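You operate a simulated robot arm through the tools that you are given. There is no shell and no other tool. Be economical: measure what you need, move in short steps, check, and stop when the job is done.

Carry out the task below with a simulated robot arm. There is one attempt and no reset: what you move stays moved.

TASK
Put one of the shims from the spares table top on the white size card there.
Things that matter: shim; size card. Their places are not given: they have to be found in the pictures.

It is judged by the outcome, as a careful person would: the job done as asked, and still so three seconds after it is handed in. It fails if anything else is knocked over, pushed out of place, dropped, spilled or broken.

THE ROBOT
A 6-joint arm with a two-finger parallel gripper, fixed in place. Base frame: the origin is at the foot of the arm, x ahead of it, y to its left, z up; the work surface is at about z = 0. Lengths are in mm, angles in degrees, forces in N, time in s.
With the tool pointing down near the work surface it reaches from about 140 to 580 mm from the base axis. Its first joint turns from -66.0 to 66.0 degrees. Payload 2.1 kg.
Tool frame: the origin (TCP) lies between the finger pads and is the grasp point; the fingertips stand 30 mm ahead of it; z points along the fingers, y is the line along which they close. The gripper opens to 94 mm. The fingers are 28 mm wide and 10 mm thick; the gripper's body (50 by 96 mm) begins 55 mm behind the TCP.
Orientation is that of the tool frame in the base frame, as a unit quaternion [w, x, y, z]. With the fingers straight down and closing along the base's y, the tool's x points along the base's -x, its y along +y and its z along -z.

THE INTERFACE
- The arm moves only by the tool drive_tool. Its argument "plan" is a list of rows, each a list of 3 entries, a list of its own where there are three numbers: the shift along the tool's x, y, z in mm, then the turn, a rotation vector about the tool's x, y, z in rad, then the gripper command, from -1 (fully open) to 1 (shut), values between in proportion. In form: [[[dx, dy, dz], [rx, ry, rz], fingers], ...]. A call has 1 to 10 rows; each row shifts and turns the commanded pose from where the row before left it, along the tool's axes as they then stand. A row lasts 0.2 s, in which the tool goes at most 50 mm and 8.6 degrees; a call with a longer step from one row to the next is refused whole, and so is a gripper value outside its range. A pose out of reach is approached as far as the arm can. The call stops where the force on the tool passes 40 N (or 10 N more than at its start, if that is more) or the arm is blocked; 0.2 s more then pass. The fingers move at their own pace (about 72 mm/s each) and stop on an object; they squeeze with about 31 N. The grip force told is the motor's: it shows also when the fingers shut on nothing. Time passes only in rows, and 0.2 s behind the last, so rows that do not move let the fingers close. It gives the time, the measured TCP pose, the force on the tool (base axes), the opening and the grip force at its end, in the units of the frame above (readings bear some noise).
- Cameras (640 x 400 px; columns grow to the right, rows downward): "scene" is fixed at [68.6, -386.8, 480.6]; the picture's right is [0.61, -0.79, 0.00], its down [-0.48, -0.37, -0.80] and it looks along [0.63, 0.49, -0.60] (base axes); focal length 321 px, centre (320, 200). "wrist" rides on the gripper at [-37, 0, -58] in the tool frame; the picture's right is [0.00, -1.00, 0.00], its down [0.97, 0.00, -0.24] and it looks along [0.24, 0.00, 0.97] (tool axes); focal length 218 px, centre (320, 200).
- grab_frame(camera): a new picture of that camera. No time passes.
- pixel_to_xyz(camera, pixels): for up to 12 pixels [column, row] of the newest picture of that camera ("zoom" is the newest enlarged one), the place [x, y, z] in the base frame of the surface seen there, good to about 2 mm. No time passes.
- inspect(camera, box): a new picture of the part [left, top, right, bottom] of that camera's present view, enlarged. No time passes.
- job_done(): hands the job in; it is judged then, once.

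Work in short steps. Measure before you move; look again where a grasp or a placing could have gone wrong, and mend it. You have 60 turns and 24 pictures in all, the two below and enlarged ones among them. Open the gripper and draw the arm clear of the work before you hand the job in, unless the task says otherwise; then end with one line.

The tools are called after "Emit:" as name(argument=value, ...) on one line, values as JSON. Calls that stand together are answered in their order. drive_tool: Moves the arm, as the interface text tells. Its arguments: {"type":"object","properties":{"plan":{"type":"array"}},"required":["plan"]} The other tools are called the same way: grab_frame (camera) takes a picture; pixel_to_xyz (camera, pixels) gives the place of the surface under pixels of a picture; inspect (camera, box) takes an enlarged picture of a part of a camera's view; job_done () hands the job in.

At the start:

```text
t: 0.0
tool_pos: [319.5, -135.6, 252.3]
tool_rot: [0.001, -0.001, 1.0, 0.0]
contact_force: [-0.1, -0.2, -0.9]
opening: 94.2
grasp_force: 0.0
```

scene: 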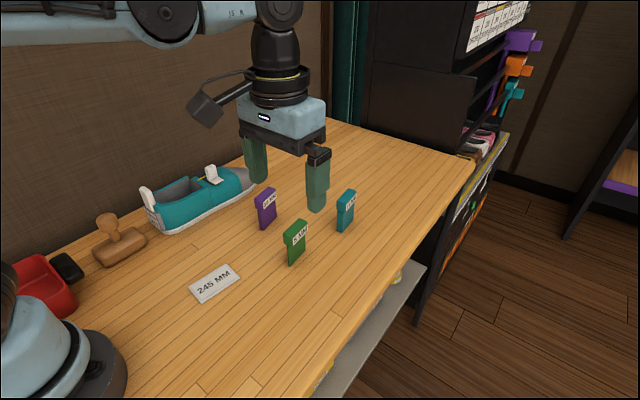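
wrist: 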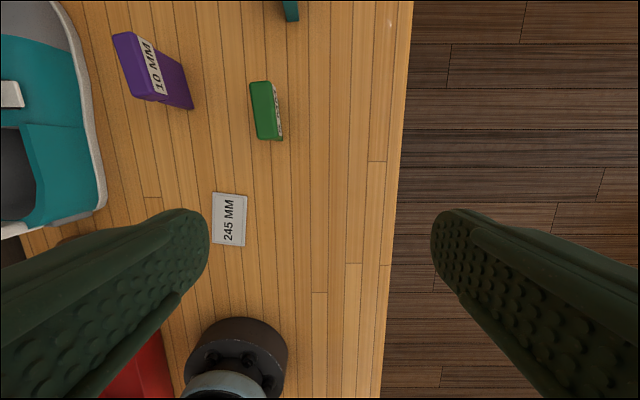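

The pictures show three upright shims (purple at 266,208; green at 294,242; teal at 345,211) and the card at (214,284). I enlarge this area to measure it.

Emit:
inspect(camera="scene", box=[180, 170, 380, 310])

Emit:
pixel_to_xyz(camera="scene", pixels=[[189, 286], [229, 264], [240, 279], [201, 303], [214, 284], [285, 236], [298, 220], [307, 224], [294, 232], [289, 265], [304, 252], [297, 245]])

Emit:
pixel_to_xyz(camera="wrist", pixels=[[251, 84], [270, 82], [260, 137], [281, 138], [264, 110], [229, 219], [214, 193], [246, 196], [212, 243], [244, 246]])

```text
2.86 times, centred on (280, 240) of scene
```

zoom: 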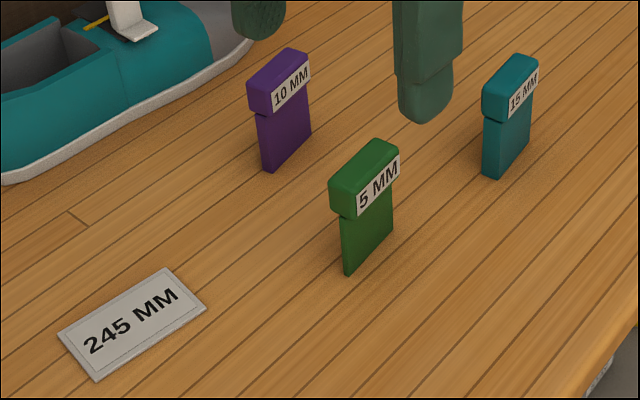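

```text
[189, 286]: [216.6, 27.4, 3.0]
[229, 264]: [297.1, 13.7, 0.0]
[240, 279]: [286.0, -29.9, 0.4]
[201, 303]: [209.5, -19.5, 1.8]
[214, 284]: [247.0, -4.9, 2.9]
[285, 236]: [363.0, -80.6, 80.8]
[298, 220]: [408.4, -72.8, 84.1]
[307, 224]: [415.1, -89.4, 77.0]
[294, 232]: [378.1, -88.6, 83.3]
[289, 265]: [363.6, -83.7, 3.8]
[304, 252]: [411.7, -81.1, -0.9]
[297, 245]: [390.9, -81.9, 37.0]
```

```text
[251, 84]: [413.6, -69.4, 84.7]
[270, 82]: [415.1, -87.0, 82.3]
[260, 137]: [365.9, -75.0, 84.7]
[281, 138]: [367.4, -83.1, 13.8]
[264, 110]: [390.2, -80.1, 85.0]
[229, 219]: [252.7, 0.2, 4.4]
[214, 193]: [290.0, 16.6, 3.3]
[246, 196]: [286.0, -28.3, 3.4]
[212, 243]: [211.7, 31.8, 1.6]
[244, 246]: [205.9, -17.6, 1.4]
```

The green shim's head is about 20 mm thick, with its top at z≈85, and the card is centred near (248,0). I measure the bodies of the shims to pick a stable one.

Emit:
inspect(camera="scene", box=[245, 180, 365, 270])

Emit:
inspect(camera="wrist", box=[100, 0, 340, 150])

```text
4.44 times, centred on (305, 225) of scene
```

zoom: 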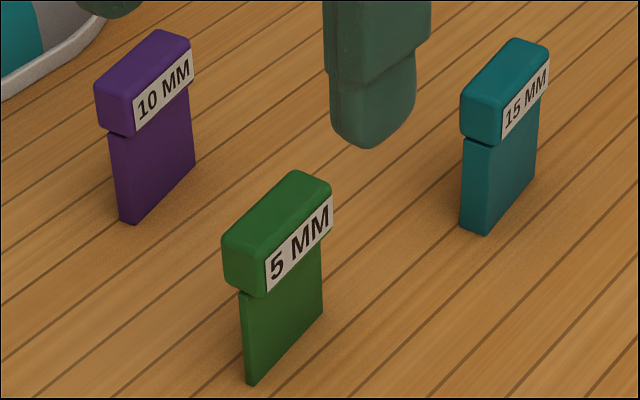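

```text
2.67 times, centred on (220, 75) of wrist
```

zoom: 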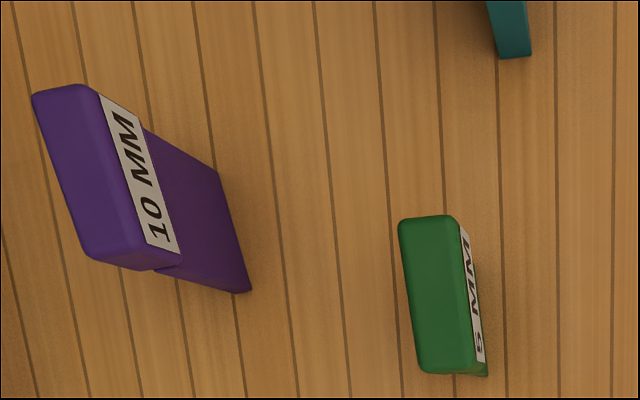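

The teal 15 mm shim has the thickest foot, so it should stand best. I measure it, and the purple one's top for clearance.

Emit:
pixel_to_xyz(camera="scene", pixels=[[333, 200], [337, 203], [342, 190], [346, 191], [340, 204], [353, 195], [341, 195], [335, 220], [340, 225], [335, 206], [264, 195], [275, 192]])

```text
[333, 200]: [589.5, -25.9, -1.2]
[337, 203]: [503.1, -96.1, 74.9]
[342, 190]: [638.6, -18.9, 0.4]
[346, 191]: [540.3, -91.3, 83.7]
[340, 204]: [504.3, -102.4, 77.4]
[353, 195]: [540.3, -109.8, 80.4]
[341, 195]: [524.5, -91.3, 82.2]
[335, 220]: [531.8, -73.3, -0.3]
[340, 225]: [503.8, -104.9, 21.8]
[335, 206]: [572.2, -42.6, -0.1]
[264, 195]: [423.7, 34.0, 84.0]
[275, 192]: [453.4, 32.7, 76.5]
```

Teal's head is centred near (523,-101), with nothing close to it. I move above it, still high, for a wrist view.

Emit:
drive_tool(plan=[[[-40, 8, 0], [0, 0, 0], -1], [[-40, 8, 0], [0, 0, 0], -1], [[-40, 8, 0], [0, 0, 0], -1], [[-40, 8, 0], [0, 0, 0], -1], [[0, 0, 0], [0, 0, 0], -1]])

Emit:
grab_frame(camera="wrist")

```text
t: 1.2
tool_pos: [482.2, -103.9, 255.1]
tool_rot: [0.0, 0.0, 1.0, 0.001]
contact_force: [0.8, 0.4, -0.3]
opening: 94.0
grasp_force: 0.0
```

```text
18 pictures are left
```

wrist: 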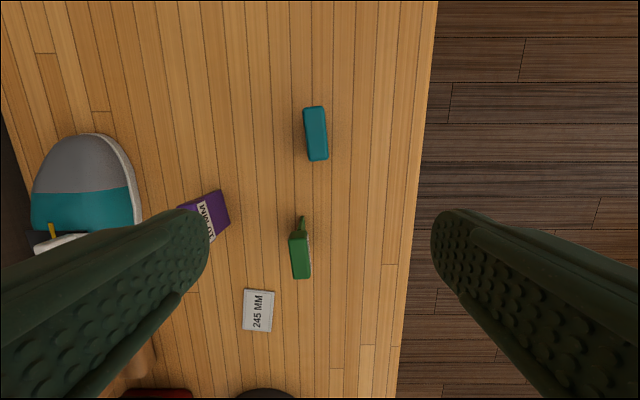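

The teal head is at (315,134), with corners near (304,107), (324,107), (308,161) and (327,159). I measure it and the card.

Emit:
pixel_to_xyz(camera="wrist", pixels=[[305, 109], [322, 109], [310, 158], [326, 157], [315, 134], [305, 133], [325, 133], [245, 290], [273, 292], [244, 329], [269, 331], [258, 310]])

```text
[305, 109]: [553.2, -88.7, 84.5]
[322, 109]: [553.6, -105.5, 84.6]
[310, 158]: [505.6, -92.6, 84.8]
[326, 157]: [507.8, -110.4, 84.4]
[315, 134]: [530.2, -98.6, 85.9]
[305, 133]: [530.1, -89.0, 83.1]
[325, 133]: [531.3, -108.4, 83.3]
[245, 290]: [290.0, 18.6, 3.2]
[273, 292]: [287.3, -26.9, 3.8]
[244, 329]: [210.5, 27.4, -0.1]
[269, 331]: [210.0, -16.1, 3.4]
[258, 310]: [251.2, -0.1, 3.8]
```

Teal's centre is (530,-99) with a yaw of about +5°. I align above it, turn, and come partway down.

Emit:
drive_tool(plan=[[[-24, 2.5, 0], [0, 0, 0], -0.5], [[-24, 2.5, 0], [0, 0, -0.085], -0.4], [[0, 0, 35], [0, 0, 0], -0.3], [[0, 0, 35], [0, 0, 0], -0.3], [[0, 0, 30], [0, 0, 0], -0.3], [[0, 0, 0], [0, 0, 0], -0.3]])

Emit:
grab_frame(camera="wrist")

```text
t: 2.6
tool_pos: [526.0, -99.4, 151.4]
tool_rot: [0.0, -0.043, 0.999, 0.001]
contact_force: [0.2, 0.6, -0.2]
opening: 61.0
grasp_force: 0.1
```

```text
17 pictures are left
```

wrist: 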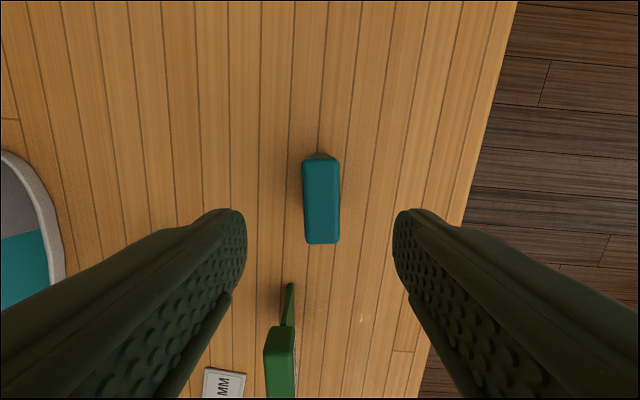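

The shim is centred between the fingers and lined up with them. I check its head ends before lowering.

Emit:
pixel_to_xyz(camera="wrist", pixels=[[320, 164], [320, 240], [305, 200], [337, 200]])

```text
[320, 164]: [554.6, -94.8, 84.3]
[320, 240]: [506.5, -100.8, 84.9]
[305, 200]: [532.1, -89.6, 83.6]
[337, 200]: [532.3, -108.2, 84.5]
```

The centre is (530,-98.5), so I shift forward 4 mm, lower to z≈72 and close.

Emit:
drive_tool(plan=[[[-4, 0, 25], [0, 0, 0], -0.3], [[0, 0, 27], [0, 0, -0.02], -0.3], [[0, 0, 27], [0, 0, 0], -0.3], [[0, 0, 0], [0, 0, 0], -0.3], [[0, 0, 0], [0, 0, 0], 1], [[0, 0, 0], [0, 0, 0], 1], [[0, 0, 0], [0, 0, 0], 1]])

```text
t: 4.2
tool_pos: [528.5, -96.3, 74.2]
tool_rot: [0.0, -0.053, 0.999, 0.001]
contact_force: [-0.9, -0.5, 1.3]
opening: 25.6
grasp_force: 30.4
```

The fingers grip at 25.6 mm with 30 N. I lift straight up and look.

Emit:
drive_tool(plan=[[[0, 0, -20], [0, 0, 0], 1], [[0, 0, -35], [0, 0, 0], 1], [[0, 0, -35], [0, 0, 0], 1], [[0, 0, -30], [0, 0, 0], 1], [[0, 0, 0], [0, 0, 0], 1]])

Emit:
grab_frame(camera="scene")

Emit:
grab_frame(camera="wrist")

```text
t: 5.4
tool_pos: [532.2, -98.9, 194.7]
tool_rot: [0.0, -0.052, 0.999, -0.001]
contact_force: [-0.5, 0.3, -1.0]
opening: 25.8
grasp_force: 30.8
```

```text
16 pictures are left
```

scene: 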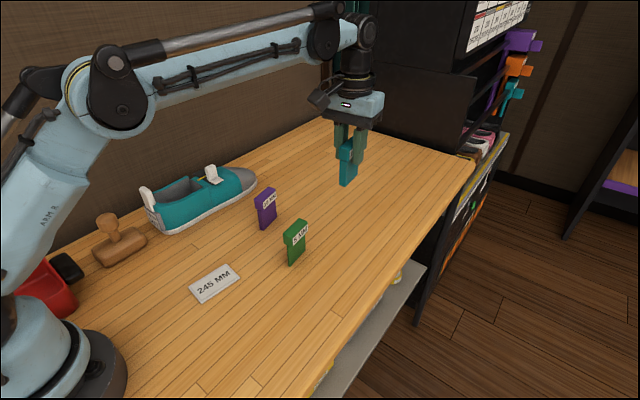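

```text
15 pictures are left
```

wrist: 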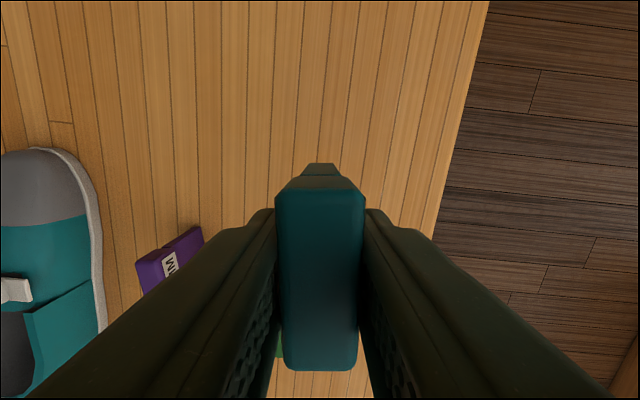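

The shim is held straight and its foot is about 35 mm above the other shims' tops. I carry it over the card, centred near (249,0) with a yaw of about -6°.

Emit:
drive_tool(plan=[[[0, 0, 0], [0, 0, 0.105], 1], [[35, 12.5, 0], [0, 0, 0], 1], [[42, 14.5, 0], [0, 0, 0], 1], [[42, 14.5, 0], [0, 0, 0], 1], [[42, 14.5, 0], [0, 0, 0], 1], [[42, 14.5, 0], [0, 0, 0], 1], [[42, 14.5, 0], [0, 0, 0], 1], [[40, 14, 0], [0, 0, 0], 1], [[0, 0, 0], [0, 0, 0.11], 1], [[0, 0, 0], [0, 0, 0], 1]])

Emit:
grab_frame(camera="scene")

Emit:
grab_frame(camera="wrist")

```text
t: 7.6
tool_pos: [246.6, 1.5, 191.5]
tool_rot: [0.0, 0.056, 0.998, 0.0]
contact_force: [0.0, 0.7, -1.9]
opening: 25.5
grasp_force: 30.9
```

```text
14 pictures are left
```

scene: 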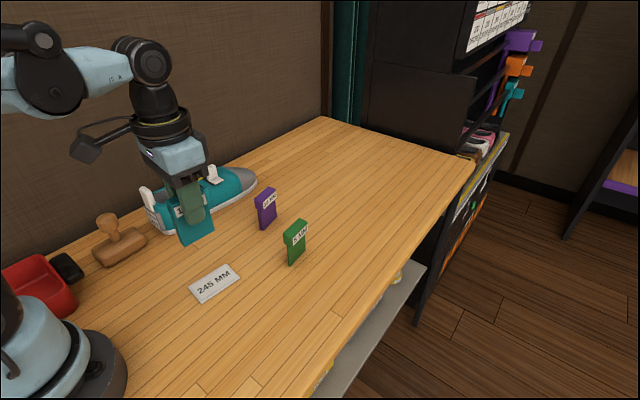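

```text
13 pictures are left
```

wrist: 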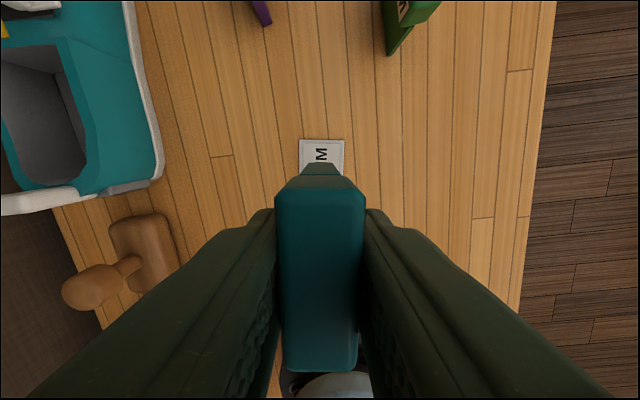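

The card and shim line up. I lower 100 mm, which should leave about 15 mm above the card, and check.

Emit:
drive_tool(plan=[[[0, 0, 35], [0, 0, 0], 1], [[0, 0, 35], [0, 0, 0], 1], [[0, 0, 30], [0, 0, 0], 1], [[0, 0, 0], [0, 0, 0], 1], [[0, 0, 0], [0, 0, 0], 1]])

Emit:
inspect(camera="scene", box=[140, 190, 300, 310])

```text
t: 8.8
tool_pos: [243.4, 2.4, 94.6]
tool_rot: [0.001, 0.055, 0.999, 0.0]
contact_force: [0.3, 0.8, -0.7]
opening: 25.9
grasp_force: 30.6
```

```text
3.33 times, centred on (220, 250) of scene
```

zoom: 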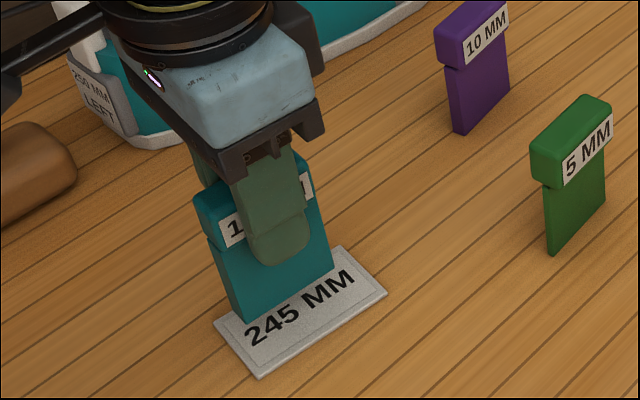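

It is well placed but slightly short in x and left in y. I shift by +4 mm in x and -2 mm in y, then lower slowly until touch.

Emit:
drive_tool(plan=[[[-4, -2, 4], [0, 0, 0], 1], [[0, 0, 4], [0, 0, 0], 1], [[0, 0, 3], [0, 0, 0], 1], [[0, 0, 2], [0, 0, 0], 1], [[0, 0, 0], [0, 0, 0], 1]])

Emit:
inspect(camera="scene", box=[160, 220, 260, 310])

```text
t: 10.0
tool_pos: [249.8, -1.7, 79.2]
tool_rot: [0.0, 0.056, 0.998, 0.0]
contact_force: [-0.2, -0.7, -0.7]
opening: 25.8
grasp_force: 30.5
```

```text
4.44 times, centred on (210, 265) of scene
```

zoom: 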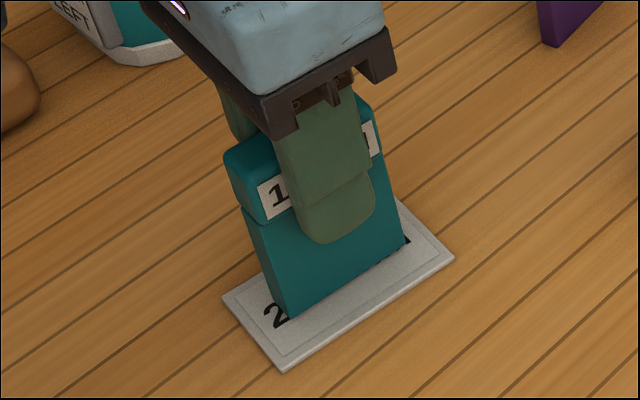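

The shim is centred over the card and there is no touch force yet. I go down in 1 mm steps.

Emit:
drive_tool(plan=[[[0, 0, 1], [0, 0, 0], 1], [[0, 0, 1], [0, 0, 0], 1], [[0, 0, 0], [0, 0, 0], 1]])

```text
t: 10.8
tool_pos: [250.3, -1.4, 78.3]
tool_rot: [-0.001, 0.055, 0.998, 0.0]
contact_force: [0.8, -0.1, -1.2]
opening: 26.0
grasp_force: 31.1
```

Emit:
drive_tool(plan=[[[0, 0, 1], [0, 0, 0], 1], [[0, 0, 0], [0, 0, 0], 1]])

```text
t: 11.4
tool_pos: [250.7, -2.0, 76.2]
tool_rot: [0.0, 0.056, 0.998, -0.001]
contact_force: [-1.1, 0.5, -0.6]
opening: 26.1
grasp_force: 31.3
```

No touch yet at z≈76, so I go 1 mm further.

Emit:
drive_tool(plan=[[[0, 0, 1], [0, 0, 0], 1], [[0, 0, 0], [0, 0, 0], 1]])

Emit:
inspect(camera="scene", box=[180, 245, 250, 305])

```text
t: 12.0
tool_pos: [251.0, -1.4, 76.2]
tool_rot: [0.0, 0.055, 0.999, 0.0]
contact_force: [0.1, 0.5, 10.1]
opening: 25.6
grasp_force: 31.3
```

```text
6.67 times, centred on (215, 275) of scene
```

zoom: 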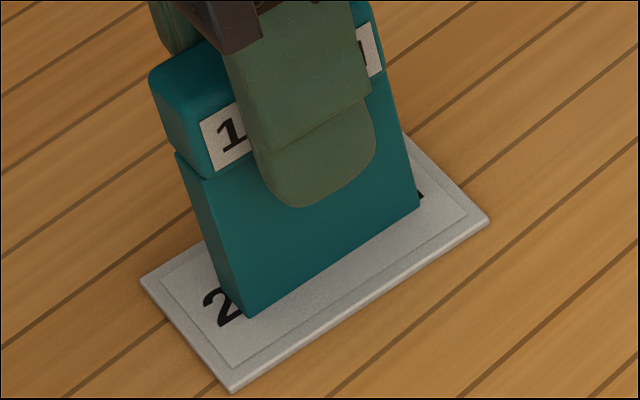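

The contact force is now 10 N upward, so the shim is seated on the card. I open gradually and wait.

Emit:
drive_tool(plan=[[[0, 0, 0], [0, 0, 0], -0.3], [[0, 0, 0], [0, 0, 0], -0.3], [[0, 0, 0], [0, 0, 0], -0.3]])

Emit:
inspect(camera="scene", box=[160, 220, 260, 310])

```text
t: 12.8
tool_pos: [251.3, -1.4, 75.6]
tool_rot: [0.0, 0.055, 0.998, -0.001]
contact_force: [0.1, -0.5, 1.0]
opening: 61.1
grasp_force: 0.0
```

```text
4.44 times, centred on (210, 265) of scene
```

zoom: 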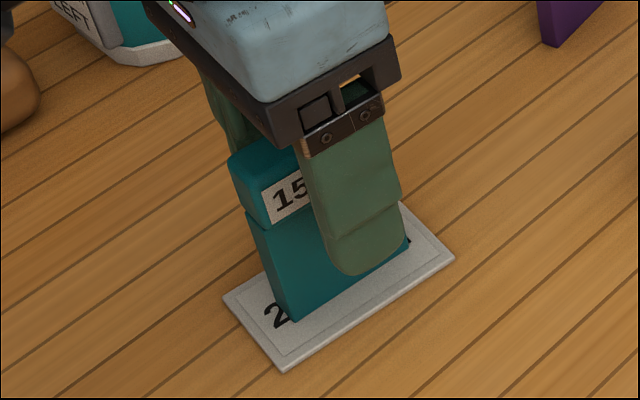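

The shim stands free between the open fingers. I withdraw straight up and look.

Emit:
drive_tool(plan=[[[0, 0, -20], [0, 0, 0], -0.3], [[0, 0, -40], [0, 0, 0], -0.3], [[0, 0, -45], [0, 0, 0], -0.3], [[0, 0, -45], [0, 0, 0], -0.3], [[-40, 0, -20], [0, 0, 0], -0.5], [[-40, 0, 0], [0, 0, 0], -1], [[-20, 0, 0], [0, 0, 0], -1], [[0, 0, 0], [0, 0, 0], -1]])

Emit:
grab_frame(camera="scene")

```text
t: 14.6
tool_pos: [349.3, -12.3, 244.4]
tool_rot: [0.0, 0.055, 0.998, 0.0]
contact_force: [0.5, -0.4, -0.1]
opening: 93.7
grasp_force: 0.1
```

```text
8 pictures are left
```

scene: 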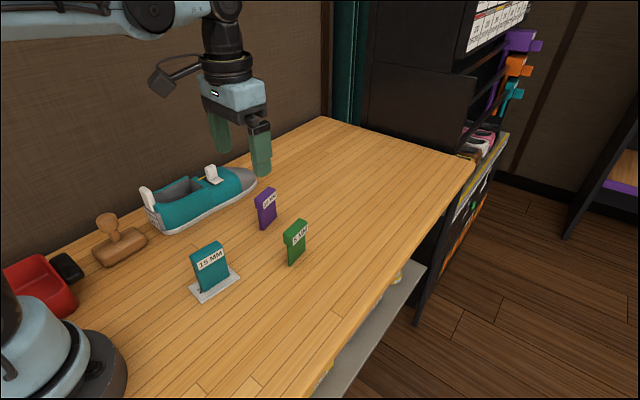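

The 15 mm shim stands on the card, everything else is where it was, and the arm is clear. I hand the job in.

Emit:
job_done()

```text
The job is handed in.
```

The teal 15 mm shim is standing upright on the white size card, nothing else was moved, and the job is handed in.
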